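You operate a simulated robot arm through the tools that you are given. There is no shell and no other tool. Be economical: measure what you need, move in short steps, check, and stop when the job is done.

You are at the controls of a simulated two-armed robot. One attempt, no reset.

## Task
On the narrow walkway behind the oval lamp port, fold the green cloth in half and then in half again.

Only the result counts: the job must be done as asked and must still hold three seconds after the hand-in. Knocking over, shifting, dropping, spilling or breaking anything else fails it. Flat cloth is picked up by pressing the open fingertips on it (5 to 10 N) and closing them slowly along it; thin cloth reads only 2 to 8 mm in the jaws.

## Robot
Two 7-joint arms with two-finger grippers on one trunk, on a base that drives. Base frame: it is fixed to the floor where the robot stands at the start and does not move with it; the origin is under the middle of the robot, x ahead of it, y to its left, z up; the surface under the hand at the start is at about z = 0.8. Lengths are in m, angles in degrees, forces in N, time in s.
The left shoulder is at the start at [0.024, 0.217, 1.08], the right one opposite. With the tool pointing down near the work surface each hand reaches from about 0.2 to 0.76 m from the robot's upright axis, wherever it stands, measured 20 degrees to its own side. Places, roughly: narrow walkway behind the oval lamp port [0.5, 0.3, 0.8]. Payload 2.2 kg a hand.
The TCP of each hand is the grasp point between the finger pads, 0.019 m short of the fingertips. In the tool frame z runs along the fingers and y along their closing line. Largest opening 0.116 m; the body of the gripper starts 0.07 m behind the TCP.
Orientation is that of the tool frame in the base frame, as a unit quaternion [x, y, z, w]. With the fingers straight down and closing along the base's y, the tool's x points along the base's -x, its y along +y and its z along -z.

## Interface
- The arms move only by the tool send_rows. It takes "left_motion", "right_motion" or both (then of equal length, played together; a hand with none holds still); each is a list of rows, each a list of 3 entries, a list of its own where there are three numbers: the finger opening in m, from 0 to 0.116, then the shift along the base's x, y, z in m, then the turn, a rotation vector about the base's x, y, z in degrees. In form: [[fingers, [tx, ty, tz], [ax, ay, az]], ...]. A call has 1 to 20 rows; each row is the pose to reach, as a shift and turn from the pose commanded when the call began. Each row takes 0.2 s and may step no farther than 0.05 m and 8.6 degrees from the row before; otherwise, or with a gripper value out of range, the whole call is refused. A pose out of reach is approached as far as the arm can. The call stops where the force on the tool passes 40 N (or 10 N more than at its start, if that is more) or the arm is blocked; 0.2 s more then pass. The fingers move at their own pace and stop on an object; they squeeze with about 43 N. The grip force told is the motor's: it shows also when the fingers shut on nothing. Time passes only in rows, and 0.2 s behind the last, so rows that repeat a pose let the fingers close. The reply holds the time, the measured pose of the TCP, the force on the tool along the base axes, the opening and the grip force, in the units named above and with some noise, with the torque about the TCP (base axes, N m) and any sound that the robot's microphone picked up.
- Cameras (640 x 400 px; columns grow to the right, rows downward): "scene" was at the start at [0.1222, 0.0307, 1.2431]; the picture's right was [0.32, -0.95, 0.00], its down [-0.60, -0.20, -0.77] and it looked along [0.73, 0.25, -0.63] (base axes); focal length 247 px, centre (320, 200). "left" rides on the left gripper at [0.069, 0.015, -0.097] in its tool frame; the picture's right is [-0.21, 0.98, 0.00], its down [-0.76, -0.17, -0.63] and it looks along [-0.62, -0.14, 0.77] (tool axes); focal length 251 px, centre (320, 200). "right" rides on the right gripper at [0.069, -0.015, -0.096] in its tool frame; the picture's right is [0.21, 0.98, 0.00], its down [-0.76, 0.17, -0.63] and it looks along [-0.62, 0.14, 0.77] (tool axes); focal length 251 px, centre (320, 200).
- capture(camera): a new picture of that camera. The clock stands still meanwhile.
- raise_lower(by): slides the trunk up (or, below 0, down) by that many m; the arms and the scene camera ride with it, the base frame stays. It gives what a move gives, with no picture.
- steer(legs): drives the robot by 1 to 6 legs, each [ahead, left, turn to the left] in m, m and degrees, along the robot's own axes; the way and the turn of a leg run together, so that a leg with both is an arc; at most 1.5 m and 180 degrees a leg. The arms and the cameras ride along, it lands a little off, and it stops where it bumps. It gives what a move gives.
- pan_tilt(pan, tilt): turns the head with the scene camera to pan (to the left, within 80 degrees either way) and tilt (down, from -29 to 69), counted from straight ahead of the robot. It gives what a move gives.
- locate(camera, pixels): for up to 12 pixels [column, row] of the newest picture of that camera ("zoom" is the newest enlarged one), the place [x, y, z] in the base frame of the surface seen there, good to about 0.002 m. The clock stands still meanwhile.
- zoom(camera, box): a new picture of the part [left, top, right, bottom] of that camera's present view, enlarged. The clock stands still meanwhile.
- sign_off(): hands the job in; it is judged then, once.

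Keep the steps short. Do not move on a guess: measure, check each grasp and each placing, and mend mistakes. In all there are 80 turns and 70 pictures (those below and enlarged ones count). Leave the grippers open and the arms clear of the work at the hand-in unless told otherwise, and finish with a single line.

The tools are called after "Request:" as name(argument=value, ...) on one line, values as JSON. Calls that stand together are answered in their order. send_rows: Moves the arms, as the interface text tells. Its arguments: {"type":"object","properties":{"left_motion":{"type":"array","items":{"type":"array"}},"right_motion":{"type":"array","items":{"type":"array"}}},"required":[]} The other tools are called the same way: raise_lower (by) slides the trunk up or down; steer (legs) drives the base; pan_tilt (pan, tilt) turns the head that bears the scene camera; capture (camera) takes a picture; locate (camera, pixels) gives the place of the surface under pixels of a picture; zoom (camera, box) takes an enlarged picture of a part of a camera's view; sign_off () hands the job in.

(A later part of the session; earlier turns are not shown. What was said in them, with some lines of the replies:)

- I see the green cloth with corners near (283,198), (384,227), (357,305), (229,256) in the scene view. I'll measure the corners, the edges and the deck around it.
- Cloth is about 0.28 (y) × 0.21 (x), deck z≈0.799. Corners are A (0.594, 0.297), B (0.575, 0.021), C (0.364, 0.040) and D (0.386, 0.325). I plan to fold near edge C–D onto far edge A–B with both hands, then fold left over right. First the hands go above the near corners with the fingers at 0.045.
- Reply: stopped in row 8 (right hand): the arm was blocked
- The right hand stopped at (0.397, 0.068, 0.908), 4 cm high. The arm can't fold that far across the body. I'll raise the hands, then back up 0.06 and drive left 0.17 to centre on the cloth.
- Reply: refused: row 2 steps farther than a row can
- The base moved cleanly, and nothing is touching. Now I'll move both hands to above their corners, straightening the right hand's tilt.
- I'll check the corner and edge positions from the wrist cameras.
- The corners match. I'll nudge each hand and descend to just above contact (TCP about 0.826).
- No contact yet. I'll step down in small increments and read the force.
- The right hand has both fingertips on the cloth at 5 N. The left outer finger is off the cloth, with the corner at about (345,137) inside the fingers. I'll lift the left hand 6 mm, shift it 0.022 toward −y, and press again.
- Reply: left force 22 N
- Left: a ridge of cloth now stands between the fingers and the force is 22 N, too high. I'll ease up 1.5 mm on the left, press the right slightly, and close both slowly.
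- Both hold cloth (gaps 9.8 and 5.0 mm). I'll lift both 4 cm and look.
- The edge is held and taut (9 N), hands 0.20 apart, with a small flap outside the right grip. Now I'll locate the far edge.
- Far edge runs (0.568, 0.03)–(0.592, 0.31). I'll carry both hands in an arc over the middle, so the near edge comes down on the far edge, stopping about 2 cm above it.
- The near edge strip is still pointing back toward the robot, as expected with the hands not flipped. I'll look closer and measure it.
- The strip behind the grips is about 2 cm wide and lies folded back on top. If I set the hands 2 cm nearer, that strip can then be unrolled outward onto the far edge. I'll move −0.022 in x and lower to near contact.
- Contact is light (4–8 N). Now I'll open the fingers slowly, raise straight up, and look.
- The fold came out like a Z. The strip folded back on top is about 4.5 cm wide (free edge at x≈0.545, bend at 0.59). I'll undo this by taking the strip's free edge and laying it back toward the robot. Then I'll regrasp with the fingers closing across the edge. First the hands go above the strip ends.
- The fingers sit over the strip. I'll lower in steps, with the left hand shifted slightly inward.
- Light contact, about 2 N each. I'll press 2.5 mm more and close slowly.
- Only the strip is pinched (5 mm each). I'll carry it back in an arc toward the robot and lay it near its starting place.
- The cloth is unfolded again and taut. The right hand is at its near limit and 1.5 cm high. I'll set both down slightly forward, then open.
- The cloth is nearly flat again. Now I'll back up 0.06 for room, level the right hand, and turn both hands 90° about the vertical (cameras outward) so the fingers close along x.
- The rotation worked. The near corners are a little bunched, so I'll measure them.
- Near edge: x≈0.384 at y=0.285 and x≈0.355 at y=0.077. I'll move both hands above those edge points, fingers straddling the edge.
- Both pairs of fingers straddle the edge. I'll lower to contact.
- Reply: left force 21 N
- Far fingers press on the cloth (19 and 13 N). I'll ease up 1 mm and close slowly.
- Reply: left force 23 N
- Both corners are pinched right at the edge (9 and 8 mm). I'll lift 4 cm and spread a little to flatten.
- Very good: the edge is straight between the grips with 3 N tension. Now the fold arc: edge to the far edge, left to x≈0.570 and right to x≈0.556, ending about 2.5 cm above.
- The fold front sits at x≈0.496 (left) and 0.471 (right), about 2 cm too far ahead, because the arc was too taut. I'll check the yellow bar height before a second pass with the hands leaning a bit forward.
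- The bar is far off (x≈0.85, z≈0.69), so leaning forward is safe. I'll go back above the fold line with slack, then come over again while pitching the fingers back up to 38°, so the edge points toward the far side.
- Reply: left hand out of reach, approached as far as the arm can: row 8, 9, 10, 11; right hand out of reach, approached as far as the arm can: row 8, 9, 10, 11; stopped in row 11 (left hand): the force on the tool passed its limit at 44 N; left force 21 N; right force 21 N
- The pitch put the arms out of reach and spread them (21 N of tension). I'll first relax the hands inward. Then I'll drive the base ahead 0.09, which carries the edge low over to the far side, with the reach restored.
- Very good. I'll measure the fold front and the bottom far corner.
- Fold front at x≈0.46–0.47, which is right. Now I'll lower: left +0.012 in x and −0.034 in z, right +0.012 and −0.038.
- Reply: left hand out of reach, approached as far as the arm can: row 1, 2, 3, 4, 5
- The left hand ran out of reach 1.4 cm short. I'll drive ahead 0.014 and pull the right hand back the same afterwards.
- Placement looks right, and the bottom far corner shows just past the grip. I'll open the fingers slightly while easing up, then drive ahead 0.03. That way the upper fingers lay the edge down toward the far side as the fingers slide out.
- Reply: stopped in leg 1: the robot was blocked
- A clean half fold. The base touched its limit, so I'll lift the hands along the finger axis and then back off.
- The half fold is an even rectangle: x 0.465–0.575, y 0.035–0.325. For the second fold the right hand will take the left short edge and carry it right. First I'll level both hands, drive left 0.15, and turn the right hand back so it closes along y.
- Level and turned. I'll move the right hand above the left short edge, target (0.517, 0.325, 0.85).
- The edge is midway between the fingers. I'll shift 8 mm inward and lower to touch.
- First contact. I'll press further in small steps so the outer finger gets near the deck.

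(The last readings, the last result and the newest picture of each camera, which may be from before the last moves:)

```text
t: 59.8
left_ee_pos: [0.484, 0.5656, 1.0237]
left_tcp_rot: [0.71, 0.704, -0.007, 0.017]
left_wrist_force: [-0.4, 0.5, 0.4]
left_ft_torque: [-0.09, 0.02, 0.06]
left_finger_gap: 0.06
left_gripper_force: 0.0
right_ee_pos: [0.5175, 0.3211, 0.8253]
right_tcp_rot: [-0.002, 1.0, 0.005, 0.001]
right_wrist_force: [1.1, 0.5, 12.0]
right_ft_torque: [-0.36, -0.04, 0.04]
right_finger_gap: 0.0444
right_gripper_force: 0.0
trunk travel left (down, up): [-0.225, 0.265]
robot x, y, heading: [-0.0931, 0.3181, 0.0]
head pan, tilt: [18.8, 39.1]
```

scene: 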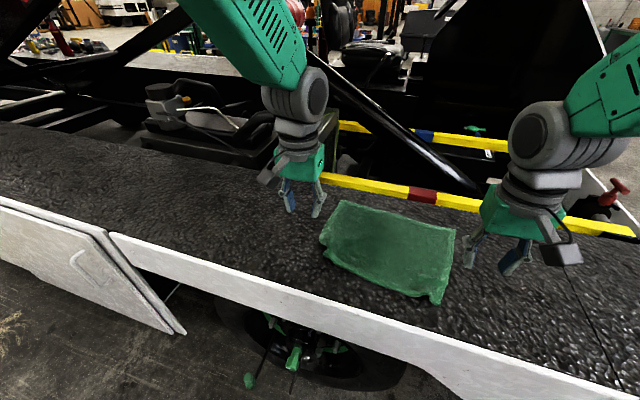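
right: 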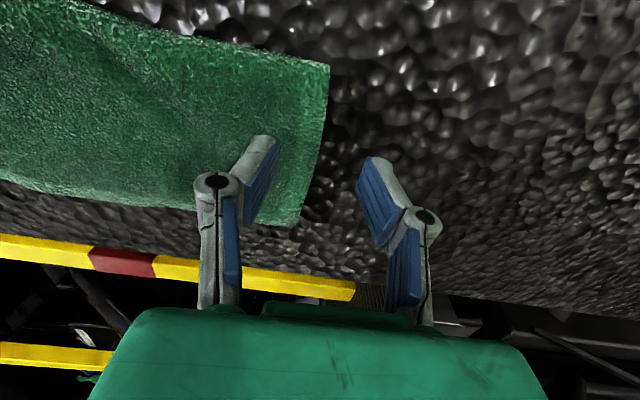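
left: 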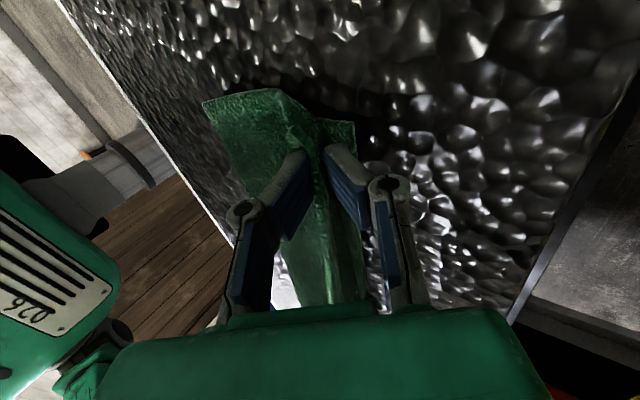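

Only the inner finger bears (12 N), and the outer tip is some 6 mm above the deck. I'll roll the hand −7° about x so the outer finger reaches the deck and catches both layers.

Request:
send_rows(right_motion=[[0.045, [0, 0.002, 0], [-3.5, 0, 0]], [0.045, [0, 0.004, -0.0015], [-7, 0, 0]], [0.045, [0, 0.004, -0.0015], [-7, 0, 0]]])

Request:
capture(camera="right")

```text
t: 60.6
left_ee_pos: [0.4856, 0.5605, 1.0234]
left_tcp_rot: [0.711, 0.703, -0.007, 0.017]
left_wrist_force: [0.3, 0.9, 0.5]
left_ft_torque: [-0.03, 0.01, 0.02]
left_finger_gap: 0.0599
left_gripper_force: 0.1
right_ee_pos: [0.5177, 0.3212, 0.8217]
right_tcp_rot: [-0.003, 0.998, -0.056, 0.0]
right_wrist_force: [0.7, 0.8, 6.2]
right_ft_torque: [-0.03, -0.01, 0.0]
right_finger_gap: 0.0484
right_gripper_force: 0.0
trunk travel left (down, up): [-0.225, 0.265]
robot x, y, heading: [-0.0894, 0.3198, 0.1]
head pan, tilt: [18.8, 39.1]
```

```text
15 pictures are left
```

right: 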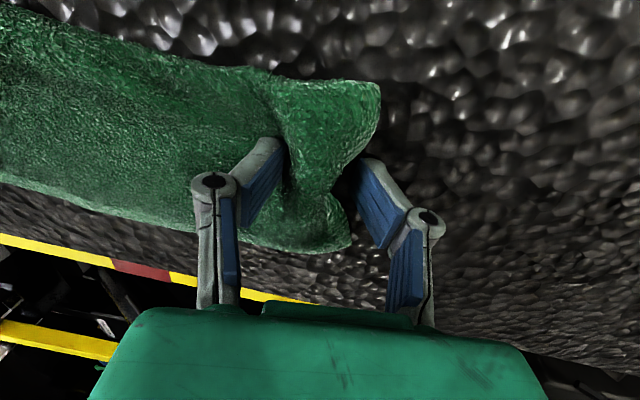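

Now both fingers share the load, and the edge buckles up between them. I'll close slowly.

Request:
send_rows(right_motion=[[0.044, [0, 0, -0.001], [0, 0, 0]], [0.04, [0, 0, -0.001], [0, 0, 0]], [0.036, [0, 0, -0.001], [0, 0, 0]], [0.032, [0, 0, -0.001], [0, 0, 0]], [0.028, [0, 0, -0.001], [0, 0, 0]], [0.024, [0, 0, -0.001], [0, 0, 0]], [0.02, [0, 0, -0.001], [0, 0, 0]], [0.016, [0, 0, -0.001], [0, 0, 0]], [0.012, [0, 0, -0.001], [0, 0, 0]], [0.008, [0, 0, -0.001], [0, 0, 0]], [0.004, [0, 0, -0.001], [0, 0, 0]], [0, [0, 0, -0.001], [0, 0, 0]], [0, [0, 0, -0.001], [0, 0, 0]]])

Request:
capture(camera="right")

```text
t: 63.4
left_ee_pos: [0.4833, 0.5507, 1.0273]
left_tcp_rot: [0.711, 0.703, -0.003, 0.013]
left_wrist_force: [0.4, -0.1, -0.2]
left_ft_torque: [-0.02, 0.01, 0.02]
left_finger_gap: 0.0599
left_gripper_force: 0.1
right_ee_pos: [0.5167, 0.3119, 0.8219]
right_tcp_rot: [-0.001, 0.999, -0.054, 0.003]
right_wrist_force: [-2.1, -20.0, 26.1]
right_ft_torque: [-0.7, -0.03, -0.08]
right_finger_gap: 0.0065
right_gripper_force: 35.2
trunk travel left (down, up): [-0.225, 0.265]
robot x, y, heading: [-0.0922, 0.3122, -0.2]
head pan, tilt: [18.8, 39.1]
```

```text
14 pictures are left
```

right: 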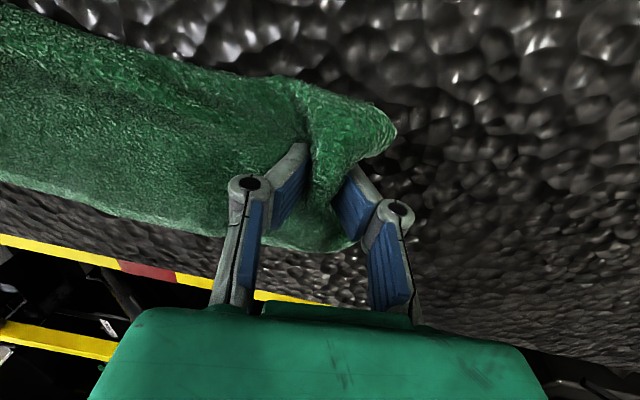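

Gap 6.5 mm. I'll lift 5 cm and check whether both layers come.

Request:
send_rows(right_motion=[[0, [0, -0.002, 0.01], [0, 0, 0]], [0, [0, -0.005, 0.02], [2, 0, 0]], [0, [0, -0.01, 0.033], [5, 0, 0]], [0, [0, -0.018, 0.045], [7, 0, 0]], [0, [0, -0.018, 0.045], [7, 0, 0]]])

Request:
capture(camera="right")

Request:
capture(camera="scene")

```text
t: 64.6
left_ee_pos: [0.4858, 0.5555, 1.0251]
left_tcp_rot: [0.712, 0.702, -0.005, 0.014]
left_wrist_force: [0.3, 0.3, 0.2]
left_ft_torque: [0.0, -0.02, 0.0]
left_finger_gap: 0.0602
left_gripper_force: 0.1
right_ee_pos: [0.5185, 0.2991, 0.8646]
right_tcp_rot: [-0.002, 1.0, 0.007, 0.0]
right_wrist_force: [0.2, -0.5, 0.2]
right_ft_torque: [-0.1, -0.01, 0.0]
right_finger_gap: 0.0064
right_gripper_force: 34.9
trunk travel left (down, up): [-0.225, 0.265]
robot x, y, heading: [-0.096, 0.3173, 0.1]
head pan, tilt: [18.8, 39.1]
```

```text
13 pictures are left
```

right: 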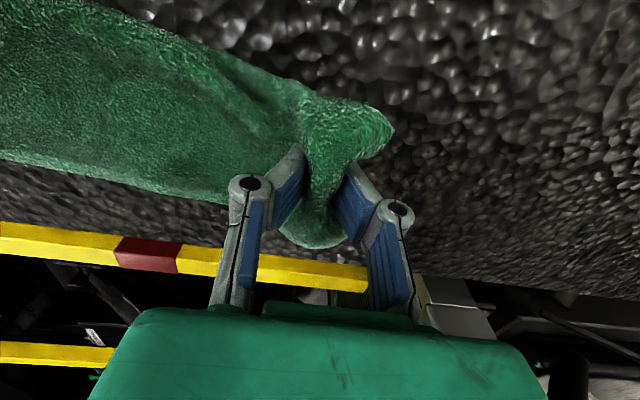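

```text
12 pictures are left
```

scene: 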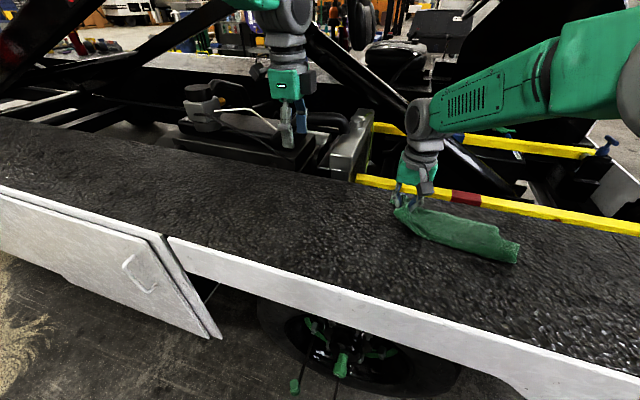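

Request:
zoom(camera="scene", box=[370, 170, 540, 276])

```text
3.76 times, centred on (455, 223) of scene
```

zoom: 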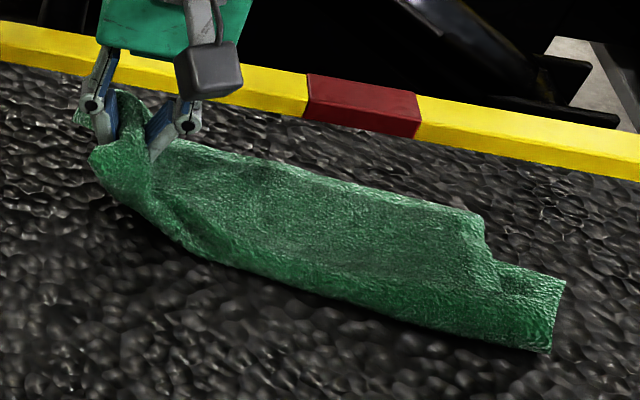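

Both layers are lifted. I'll measure the right edge for the target.

Request:
locate(camera="zoom", pixels=[[545, 345], [560, 285], [500, 265], [482, 218], [300, 282], [300, 175], [180, 240]])

```text
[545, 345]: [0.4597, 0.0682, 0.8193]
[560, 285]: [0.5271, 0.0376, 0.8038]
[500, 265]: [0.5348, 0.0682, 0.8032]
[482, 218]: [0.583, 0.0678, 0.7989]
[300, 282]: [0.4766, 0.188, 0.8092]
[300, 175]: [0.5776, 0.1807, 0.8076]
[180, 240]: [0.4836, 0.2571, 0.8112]
```

Right edge averages y≈0.05, so the fold line is at y≈0.185. I'll carry the edge over in an arc with slack, leaning the hand up to 35° about x, and end about 2 cm above.

Request:
send_rows(right_motion=[[0, [0, -0.03, 0.03], [0, 0, 0]], [0, [0, -0.06, 0.05], [0, 0, 0]], [0, [0, -0.09, 0.058], [0, 0, 0]], [0, [0, -0.11, 0.056], [6, 0, 0]], [0, [0, -0.135, 0.051], [13, 0, 0]], [0, [0, -0.16, 0.042], [20, 0, 0]], [0, [0, -0.185, 0.03], [26, 0, 0]], [0, [0, -0.205, 0.015], [31, 0, 0]], [0, [0, -0.222, -0.002], [35, 0, 0]], [0, [0, -0.234, -0.015], [36, 0, 0]], [0, [0, -0.234, -0.015], [36, 0, 0]]])

Request:
zoom(camera="scene", box=[370, 170, 540, 276])

```text
t: 67.0
left_ee_pos: [0.4855, 0.5529, 1.0248]
left_tcp_rot: [0.711, 0.703, -0.005, 0.014]
left_wrist_force: [0.0, 0.2, -0.1]
left_ft_torque: [-0.02, 0.0, -0.01]
left_finger_gap: 0.0599
left_gripper_force: 0.0
right_ee_pos: [0.5167, 0.0629, 0.8499]
right_tcp_rot: [-0.001, 0.949, 0.316, 0.002]
right_wrist_force: [0.7, 0.1, -0.2]
right_ft_torque: [-0.13, -0.02, 0.01]
right_finger_gap: 0.0065
right_gripper_force: 34.5
trunk travel left (down, up): [-0.225, 0.265]
robot x, y, heading: [-0.0939, 0.3143, 0.2]
head pan, tilt: [18.8, 39.1]
```

```text
3.76 times, centred on (455, 223) of scene
```

zoom: 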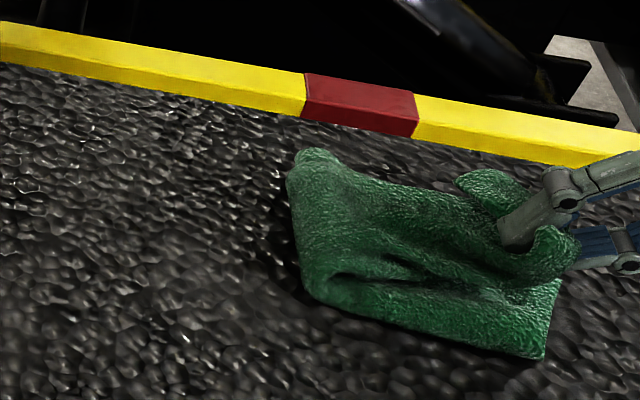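

Request:
locate(camera="zoom", pixels=[[292, 195], [305, 280], [340, 300], [540, 352], [556, 290], [540, 240], [500, 185], [310, 155]])

```text
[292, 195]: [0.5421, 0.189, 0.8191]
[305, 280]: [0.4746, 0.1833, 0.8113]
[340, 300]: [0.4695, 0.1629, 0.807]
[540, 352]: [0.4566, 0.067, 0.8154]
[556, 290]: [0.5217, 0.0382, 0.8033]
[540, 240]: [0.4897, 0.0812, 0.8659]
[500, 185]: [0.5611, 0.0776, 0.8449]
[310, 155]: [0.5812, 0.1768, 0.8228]
```

Fold line is at y≈0.187, matching the plan. I'll lower the edge onto the right edge.

Request:
send_rows(right_motion=[[0, [0, -0.003, -0.006], [0, 0, 0]], [0, [0, -0.006, -0.012], [0, 0, 0]], [0, [0, -0.008, -0.017], [0, 0, 0]], [0, [0, -0.008, -0.019], [0, 0, 0]], [0, [0, -0.008, -0.019], [0, 0, 0]]])

Request:
zoom(camera="scene", box=[370, 170, 540, 276])

```text
t: 68.2
left_ee_pos: [0.4862, 0.5524, 1.0261]
left_tcp_rot: [0.712, 0.703, -0.004, 0.013]
left_wrist_force: [0.6, -0.2, -0.2]
left_ft_torque: [-0.02, -0.02, 0.0]
left_finger_gap: 0.0602
left_gripper_force: 0.0
right_ee_pos: [0.5183, 0.0546, 0.831]
right_tcp_rot: [-0.001, 0.948, 0.317, 0.0]
right_wrist_force: [-0.9, 0.7, 1.0]
right_ft_torque: [-0.06, 0.0, 0.03]
right_finger_gap: 0.0064
right_gripper_force: 34.5
trunk travel left (down, up): [-0.225, 0.265]
robot x, y, heading: [-0.0948, 0.3171, -0.0]
head pan, tilt: [18.8, 39.1]
```

```text
3.76 times, centred on (455, 223) of scene
```

zoom: 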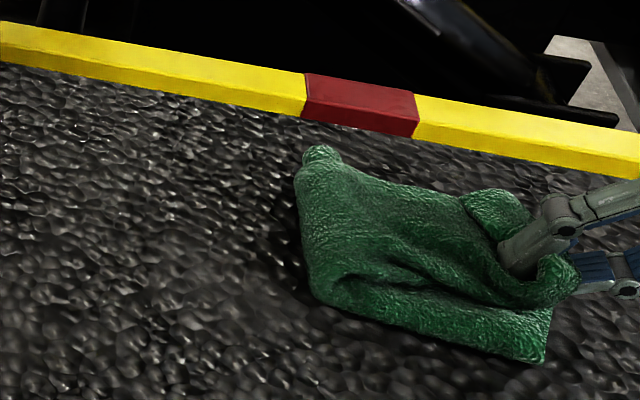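

Placed. I'll open slightly while easing up, slide out toward −y along the fingers, then lift clear.

Request:
send_rows(right_motion=[[0.012, [0, 0, 0.002], [0, 0, 0]], [0.02, [0, 0, 0.005], [0, 0, 0]], [0.024, [0, 0, 0.007], [0, 0, 0]], [0.024, [0, -0.01, 0.008], [0, 0, 0]], [0.024, [0, -0.02, 0.009], [0, 0, 0]], [0.024, [0, -0.03, 0.011], [0, 0, 0]], [0.024, [0, -0.042, 0.016], [0, 0, 0]], [0.024, [0, -0.055, 0.03], [0, 0, 0]], [0.024, [0, -0.07, 0.06], [0, 0, 0]], [0.024, [0, -0.08, 0.1], [0, 0, 0]]])

Request:
zoom(camera="scene", box=[370, 170, 540, 276])

```text
t: 70.4
left_ee_pos: [0.4861, 0.552, 1.0268]
left_tcp_rot: [0.712, 0.702, -0.004, 0.014]
left_wrist_force: [0.1, -0.1, -0.3]
left_ft_torque: [0.01, -0.03, -0.02]
left_finger_gap: 0.06
left_gripper_force: 0.1
right_ee_pos: [0.5165, -0.0252, 0.9312]
right_tcp_rot: [-0.002, 0.949, 0.317, 0.001]
right_wrist_force: [0.0, -0.1, 0.1]
right_ft_torque: [0.02, -0.04, -0.01]
right_finger_gap: 0.0241
right_gripper_force: 0.0
trunk travel left (down, up): [-0.225, 0.265]
robot x, y, heading: [-0.0926, 0.3177, -0.0]
head pan, tilt: [18.8, 39.1]
```

```text
3.76 times, centred on (455, 223) of scene
```

zoom: 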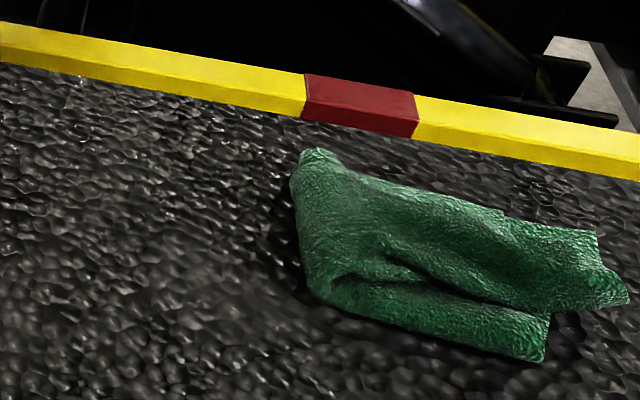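

Request:
locate(camera="zoom", pixels=[[312, 152], [296, 200], [320, 295], [540, 355], [546, 318], [624, 298], [595, 235], [510, 218], [610, 270], [440, 220], [400, 270], [540, 260]])

```text
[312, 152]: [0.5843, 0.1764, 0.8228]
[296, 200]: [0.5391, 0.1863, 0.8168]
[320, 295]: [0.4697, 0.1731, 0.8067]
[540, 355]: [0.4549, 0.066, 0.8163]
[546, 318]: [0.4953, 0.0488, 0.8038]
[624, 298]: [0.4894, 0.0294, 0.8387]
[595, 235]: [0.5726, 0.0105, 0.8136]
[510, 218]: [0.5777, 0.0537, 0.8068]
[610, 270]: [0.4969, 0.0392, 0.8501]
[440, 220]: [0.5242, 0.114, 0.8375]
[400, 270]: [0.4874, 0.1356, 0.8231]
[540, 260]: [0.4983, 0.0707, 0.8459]
```

The quarter fold is formed. The top edge overhangs the right edge by 2–3 cm, and a corner stands up (z≈0.85). I'll straighten the hand and look from above.

Request:
send_rows(right_motion=[[0.02, [0, 0.008, 0.02], [-8, 0, 0]], [0.01, [-0.01, 0.02, 0.03], [-16, 0, 0]], [0, [-0.02, 0.04, 0.03], [-24, 0, 0]], [0, [-0.03, 0.06, 0.03], [-32, 0, 0]], [0, [-0.04, 0.08, 0.03], [-37, 0, 0]], [0, [-0.04, 0.08, 0.03], [-37, 0, 0]]])

Request:
capture(camera="right")

```text
t: 71.8
left_ee_pos: [0.4859, 0.5527, 1.0238]
left_tcp_rot: [0.711, 0.703, -0.005, 0.014]
left_wrist_force: [-0.4, 0.0, 1.1]
left_ft_torque: [0.01, -0.02, 0.01]
left_finger_gap: 0.0598
left_gripper_force: 0.0
right_ee_pos: [0.4784, 0.0553, 0.9626]
right_tcp_rot: [-0.002, 1.0, -0.003, 0.0]
right_wrist_force: [0.3, 0.9, -0.1]
right_ft_torque: [0.02, 0.0, 0.0]
right_finger_gap: 0.0002
right_gripper_force: 28.5
trunk travel left (down, up): [-0.225, 0.265]
robot x, y, heading: [-0.0919, 0.3166, -0.1]
head pan, tilt: [18.8, 39.1]
```

```text
7 pictures are left
```

right: 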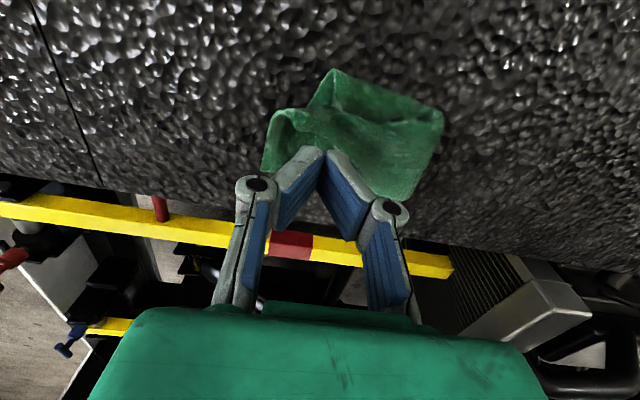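

Request:
locate(camera="right", pixels=[[337, 73], [310, 108], [274, 115], [290, 112], [268, 160], [285, 135], [330, 130], [440, 115], [400, 190], [345, 105], [380, 120]])

```text
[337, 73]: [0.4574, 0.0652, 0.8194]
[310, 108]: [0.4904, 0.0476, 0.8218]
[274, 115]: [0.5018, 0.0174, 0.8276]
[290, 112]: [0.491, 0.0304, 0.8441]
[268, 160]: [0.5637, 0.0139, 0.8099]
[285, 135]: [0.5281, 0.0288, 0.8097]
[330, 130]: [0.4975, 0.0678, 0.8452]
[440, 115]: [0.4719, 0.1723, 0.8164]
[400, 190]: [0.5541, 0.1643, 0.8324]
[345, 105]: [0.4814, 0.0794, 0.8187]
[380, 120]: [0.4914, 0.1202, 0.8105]
```

The top's near-right corner stands at about (0.495, 0.025) and should be near (0.460, 0.05). I'll pinch it gently there, fingers open 0.055 around it.

Request:
send_rows(right_motion=[[0.02, [0.01, -0.01, -0.02], [0, 0, 0]], [0.04, [0.022, -0.02, -0.045], [0, 0, 0]], [0.055, [0.022, -0.021, -0.075], [0, 0, 0]], [0.055, [0.022, -0.021, -0.1], [0, 0, 0]], [0.055, [0.022, -0.021, -0.12], [0, 0, 0]], [0.055, [0.022, -0.021, -0.131], [0, 0, 0]], [0.055, [0.022, -0.021, -0.133], [0, 0, 0]], [0.045, [0.022, -0.021, -0.133], [0, 0, 0]], [0.037, [0.022, -0.021, -0.133], [0, 0, 0]], [0.029, [0.022, -0.021, -0.133], [0, 0, 0]], [0.021, [0.022, -0.021, -0.133], [0, 0, 0]], [0.013, [0.022, -0.021, -0.133], [0, 0, 0]], [0.006, [0.022, -0.021, -0.133], [0, 0, 0]], [0, [0.022, -0.021, -0.133], [0, 0, 0]], [0, [0.022, -0.021, -0.133], [0, 0, 0]]])

Request:
capture(camera="right")

```text
t: 75.0
left_ee_pos: [0.4855, 0.5542, 1.0251]
left_tcp_rot: [0.711, 0.703, -0.005, 0.014]
left_wrist_force: [0.4, 0.0, -0.7]
left_ft_torque: [0.03, 0.01, 0.03]
left_finger_gap: 0.06
left_gripper_force: 0.1
right_ee_pos: [0.4979, 0.0358, 0.8283]
right_tcp_rot: [-0.002, 1.0, -0.002, 0.0]
right_wrist_force: [-1.1, 1.1, 3.8]
right_ft_torque: [0.08, -0.01, 0.03]
right_finger_gap: 0.0059
right_gripper_force: 33.9
trunk travel left (down, up): [-0.225, 0.265]
robot x, y, heading: [-0.0905, 0.3174, 0.2]
head pan, tilt: [18.8, 39.1]
```

```text
6 pictures are left
```

right: 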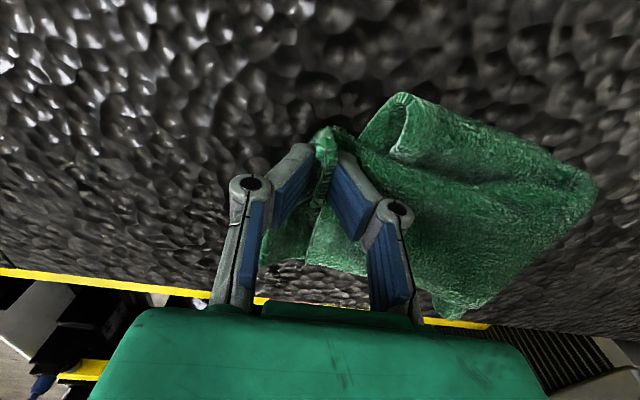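

The top end is pinched (5.9 mm), separate from the bottom corner. I'll lift 1.5 cm, carry it −0.03 in x and +0.02 in y, set it down and release.

Request:
send_rows(right_motion=[[0, [0, 0, 0.012], [0, 0, 0]], [0, [-0.01, 0.006, 0.018], [0, 0, 0]], [0, [-0.022, 0.013, 0.018], [0, 0, 0]], [0, [-0.032, 0.02, 0.015], [0, 0, 0]], [0, [-0.034, 0.02, 0.006], [0, 0, 0]], [0, [-0.034, 0.02, 0.002], [0, 0, 0]], [0.012, [-0.034, 0.02, 0.002], [0, 0, 0]], [0.025, [-0.034, 0.02, 0.003], [0, 0, 0]], [0.035, [-0.034, 0.02, 0.005], [0, 0, 0]], [0.035, [-0.034, 0.02, 0.02], [0, 0, 0]], [0.035, [-0.034, 0.02, 0.05], [0, 0, 0]], [0.035, [-0.034, 0, 0.09], [0, 0, 0]], [0.03, [-0.034, -0.03, 0.125], [0, 0, 0]], [0.03, [-0.034, -0.07, 0.135], [0, 0, 0]]])

Request:
zoom(camera="scene", box=[370, 170, 540, 276])

```text
t: 78.0
left_ee_pos: [0.4856, 0.5522, 1.025]
left_tcp_rot: [0.712, 0.702, -0.005, 0.013]
left_wrist_force: [0.3, 0.3, -0.6]
left_ft_torque: [0.01, 0.02, -0.01]
left_finger_gap: 0.06
left_gripper_force: 0.0
right_ee_pos: [0.4664, -0.0391, 0.9627]
right_tcp_rot: [-0.002, 1.0, 0.0, 0.0]
right_wrist_force: [0.1, -0.1, 0.2]
right_ft_torque: [0.03, 0.02, 0.01]
right_finger_gap: 0.0301
right_gripper_force: 0.1
trunk travel left (down, up): [-0.225, 0.265]
robot x, y, heading: [-0.0887, 0.3173, 0.1]
head pan, tilt: [18.8, 39.1]
```

```text
3.76 times, centred on (455, 223) of scene
```

zoom: 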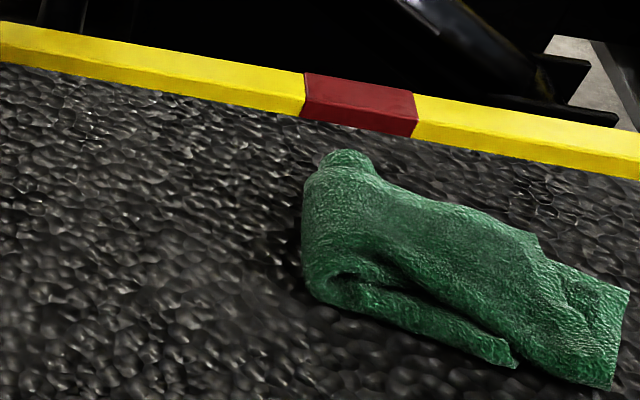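

Request:
locate(camera="zoom", pixels=[[345, 155], [305, 200], [320, 295], [510, 362], [520, 350], [605, 385], [622, 295], [535, 240], [560, 300], [400, 280], [450, 240]])

```text
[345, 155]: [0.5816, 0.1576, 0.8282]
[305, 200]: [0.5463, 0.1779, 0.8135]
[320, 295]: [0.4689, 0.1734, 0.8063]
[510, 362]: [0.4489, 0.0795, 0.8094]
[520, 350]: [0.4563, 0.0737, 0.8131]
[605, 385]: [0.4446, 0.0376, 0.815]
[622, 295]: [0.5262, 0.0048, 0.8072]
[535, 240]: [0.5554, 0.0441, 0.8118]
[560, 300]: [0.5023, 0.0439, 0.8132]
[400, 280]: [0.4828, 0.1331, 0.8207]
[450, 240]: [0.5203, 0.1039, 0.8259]
```

The top end is now flat but overhangs obliquely: far-right top corner at (0.526, 0.005) against the lower corner at about (0.555, 0.044). I'll pinch the top end near (0.510, 0.016) and shift it to match.

Request:
send_rows(right_motion=[[0.045, [0.012, 0.015, -0.03], [0, 0, 0]], [0.045, [0.024, 0.03, -0.06], [2, 0, 0]], [0.045, [0.036, 0.045, -0.085], [4, 0, 0]], [0.045, [0.0436, 0.055, -0.11], [6, 0, 0]], [0.045, [0.0436, 0.055, -0.128], [6, 0, 0]], [0.045, [0.0436, 0.055, -0.136], [6, 0, 0]], [0.045, [0.0436, 0.055, -0.139], [6, 0, 0]], [0.045, [0.0436, 0.055, -0.139], [6, 0, 0]]])

Request:
capture(camera="right")

```text
t: 79.8
left_ee_pos: [0.4846, 0.5536, 1.0256]
left_tcp_rot: [0.712, 0.702, -0.006, 0.015]
left_wrist_force: [-0.2, 0.0, 0.0]
left_ft_torque: [-0.01, -0.04, 0.03]
left_finger_gap: 0.06
left_gripper_force: 0.1
right_ee_pos: [0.5094, 0.0184, 0.8242]
right_tcp_rot: [-0.002, 0.999, 0.051, 0.001]
right_wrist_force: [0.2, 0.2, 5.4]
right_ft_torque: [0.21, 0.01, 0.01]
right_finger_gap: 0.0468
right_gripper_force: 0.8
trunk travel left (down, up): [-0.225, 0.265]
robot x, y, heading: [-0.0948, 0.3135, 0.2]
head pan, tilt: [18.8, 39.1]
```

```text
4 pictures are left
```

right: 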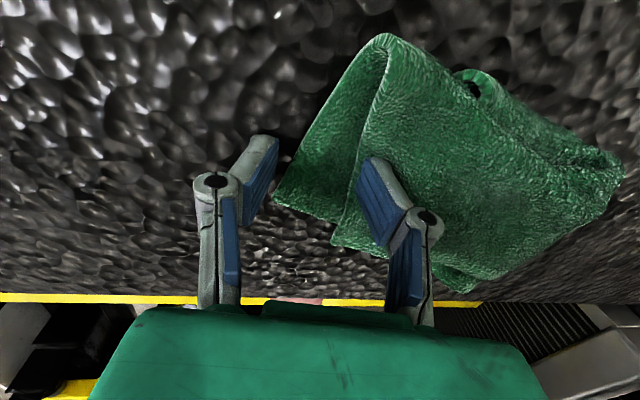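

The overhang is one layer sticking out about 3 cm at (275,200), past the upper layer's edge. I'll close on that edge slowly, then lift slightly, move it inward and release.

Request:
send_rows(right_motion=[[0.042, [0, 0, 0], [0, 0, 0]], [0.037, [0, 0, 0], [0, 0, 0]], [0.032, [0, 0, 0], [0, 0, 0]], [0.027, [0, 0, 0], [0, 0, 0]], [0.022, [0, 0, 0], [0, 0, 0]], [0.017, [0, 0, 0], [0, 0, 0]], [0.012, [0, 0, 0], [0, 0, 0]], [0.007, [0, 0, 0], [0, 0, 0]], [0, [0, 0, 0], [0, 0, 0]], [0, [0, 0, 0], [0, 0, 0]], [0, [0.004, 0.003, 0.015], [0, 0, 0]], [0, [0.01, 0.012, 0.03], [0, 0, 0]], [0, [0.018, 0.022, 0.035], [0, 0, 0]], [0, [0.022, 0.032, 0.03], [0, 0, 0]], [0, [0.022, 0.034, 0.018], [0, 0, 0]], [0, [0.022, 0.034, 0.012], [0, 0, 0]]])

Request:
zoom(camera="scene", box=[370, 170, 540, 276])

```text
t: 83.2
left_ee_pos: [0.4858, 0.5522, 1.0254]
left_tcp_rot: [0.712, 0.702, -0.005, 0.015]
left_wrist_force: [-0.3, -0.8, -0.6]
left_ft_torque: [0.03, 0.0, 0.01]
left_finger_gap: 0.0601
left_gripper_force: 0.0
right_ee_pos: [0.5323, 0.0528, 0.8368]
right_tcp_rot: [-0.002, 0.999, 0.05, 0.001]
right_wrist_force: [-0.4, -0.3, 3.0]
right_ft_torque: [0.05, 0.02, -0.02]
right_finger_gap: 0.0039
right_gripper_force: 32.5
trunk travel left (down, up): [-0.225, 0.265]
robot x, y, heading: [-0.0959, 0.315, 0.1]
head pan, tilt: [18.8, 39.1]
```

```text
3.76 times, centred on (455, 223) of scene
```

zoom: 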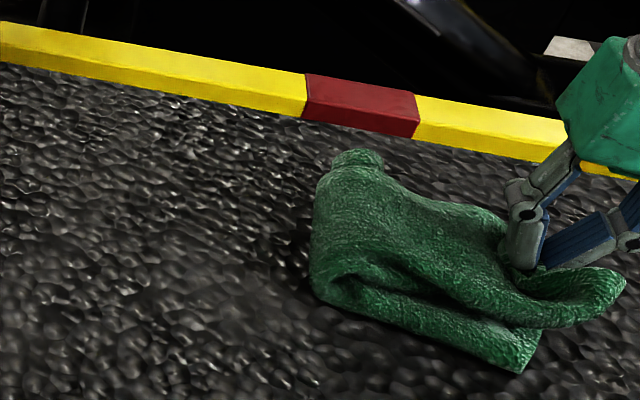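

The end is moved in. I'll release and lift clear.

Request:
send_rows(right_motion=[[0, [0, 0, -0.003], [0, 0, 0]], [0.012, [0, 0, -0.002], [0, 0, 0]], [0.025, [0, 0, 0], [0, 0, 0]], [0.035, [0, 0, 0.004], [0, 0, 0]], [0.035, [0, 0, 0.02], [0, 0, 0]], [0.035, [0, 0, 0.05], [0, 0, 0]], [0.035, [0, -0.02, 0.09], [-3, 0, 0]], [0.035, [0, -0.06, 0.11], [-6, 0, 0]], [0.035, [0, -0.1, 0.13], [-6, 0, 0]]])

Request:
zoom(camera="scene", box=[370, 170, 540, 276])

Request:
locate(camera="zoom", pixels=[[330, 165], [315, 280], [520, 365], [540, 335], [600, 325], [610, 300], [540, 240], [480, 210], [560, 290], [400, 280], [450, 240], [500, 300]])

```text
t: 85.2
left_ee_pos: [0.4858, 0.5513, 1.0262]
left_tcp_rot: [0.711, 0.703, -0.004, 0.014]
left_wrist_force: [-0.2, 0.1, -0.2]
left_ft_torque: [0.01, 0.02, 0.01]
left_finger_gap: 0.06
left_gripper_force: 0.0
right_ee_pos: [0.5308, -0.0478, 0.966]
right_tcp_rot: [-0.003, 1.0, 0.0, 0.001]
right_wrist_force: [0.3, 0.4, -0.5]
right_ft_torque: [0.0, 0.0, -0.03]
right_finger_gap: 0.0353
right_gripper_force: 0.2
trunk travel left (down, up): [-0.225, 0.265]
robot x, y, heading: [-0.0905, 0.3145, 0.2]
head pan, tilt: [18.8, 39.1]
```

```text
3.76 times, centred on (455, 223) of scene
```

zoom: 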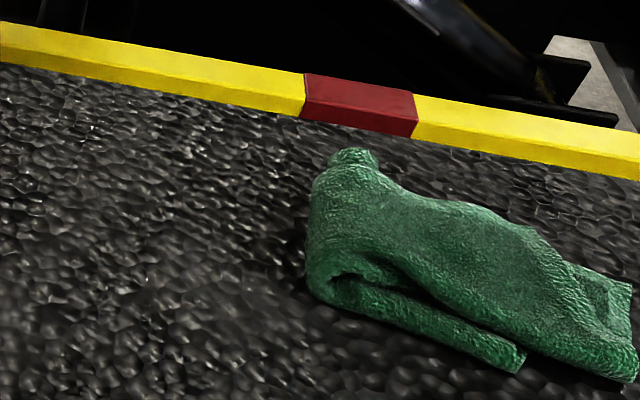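

```text
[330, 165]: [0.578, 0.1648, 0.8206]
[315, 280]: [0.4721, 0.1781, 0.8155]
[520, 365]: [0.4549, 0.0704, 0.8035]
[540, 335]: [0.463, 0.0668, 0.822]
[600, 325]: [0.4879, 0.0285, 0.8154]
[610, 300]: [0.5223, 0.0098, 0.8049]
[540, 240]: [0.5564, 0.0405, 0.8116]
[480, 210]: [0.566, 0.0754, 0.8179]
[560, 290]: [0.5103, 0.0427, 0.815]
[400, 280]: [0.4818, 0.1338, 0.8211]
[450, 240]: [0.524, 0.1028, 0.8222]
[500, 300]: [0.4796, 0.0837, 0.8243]
```

The cloth lies in four layers, about 0.13 × 0.16 m, flat and stable. I'll open both grippers fully, raise the arms clear, and take a last check.

Request:
send_rows(left_motion=[[0.09, [0, 0, 0.02], [0, 0, 0]], [0.11, [0, 0, 0.03], [0, 0, 0]], [0.11, [0, 0, 0.03], [0, 0, 0]], [0.11, [0, 0, 0.03], [0, 0, 0]]], right_motion=[[0.06, [-0.02, -0.03, 0.03], [0, 0, 0]], [0.09, [-0.04, -0.06, 0.05], [0, 0, 0]], [0.11, [-0.06, -0.09, 0.06], [0, 0, 0]], [0.11, [-0.06, -0.09, 0.06], [0, 0, 0]]])

Request:
capture(camera="scene")

```text
t: 86.2
left_ee_pos: [0.4845, 0.5513, 1.0555]
left_tcp_rot: [0.711, 0.703, -0.005, 0.014]
left_wrist_force: [0.6, 0.3, -0.4]
left_ft_torque: [-0.01, 0.02, 0.03]
left_finger_gap: 0.1102
left_gripper_force: 0.1
right_ee_pos: [0.473, -0.1387, 1.0259]
right_tcp_rot: [-0.002, 1.0, 0.0, 0.0]
right_wrist_force: [0.2, -0.1, -0.7]
right_ft_torque: [0.0, 0.01, -0.02]
right_finger_gap: 0.1099
right_gripper_force: 0.1
trunk travel left (down, up): [-0.225, 0.265]
robot x, y, heading: [-0.0909, 0.3159, 0.0]
head pan, tilt: [18.8, 39.1]
```

```text
1 pictures are left
```

scene: 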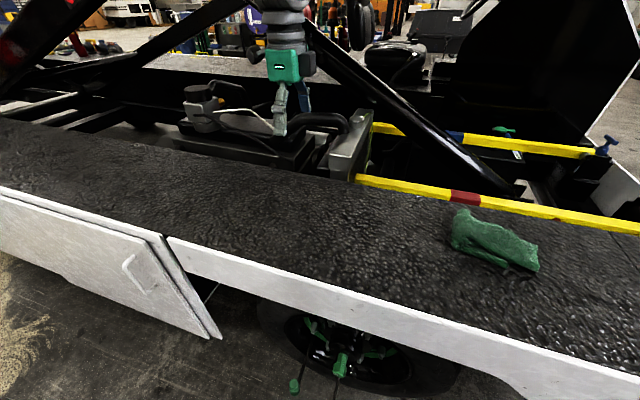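

The cloth is folded and resting on the walkway. The arms are clear, the grippers are open, and nothing else has moved, so I'm handing in.

Request:
sign_off()

```text
The job is handed in.
```

The green cloth is folded in half and in half again on the walkway, but the second fold is loose: the layers overhang by about 3 cm at the right end and the top is slightly rumpled.
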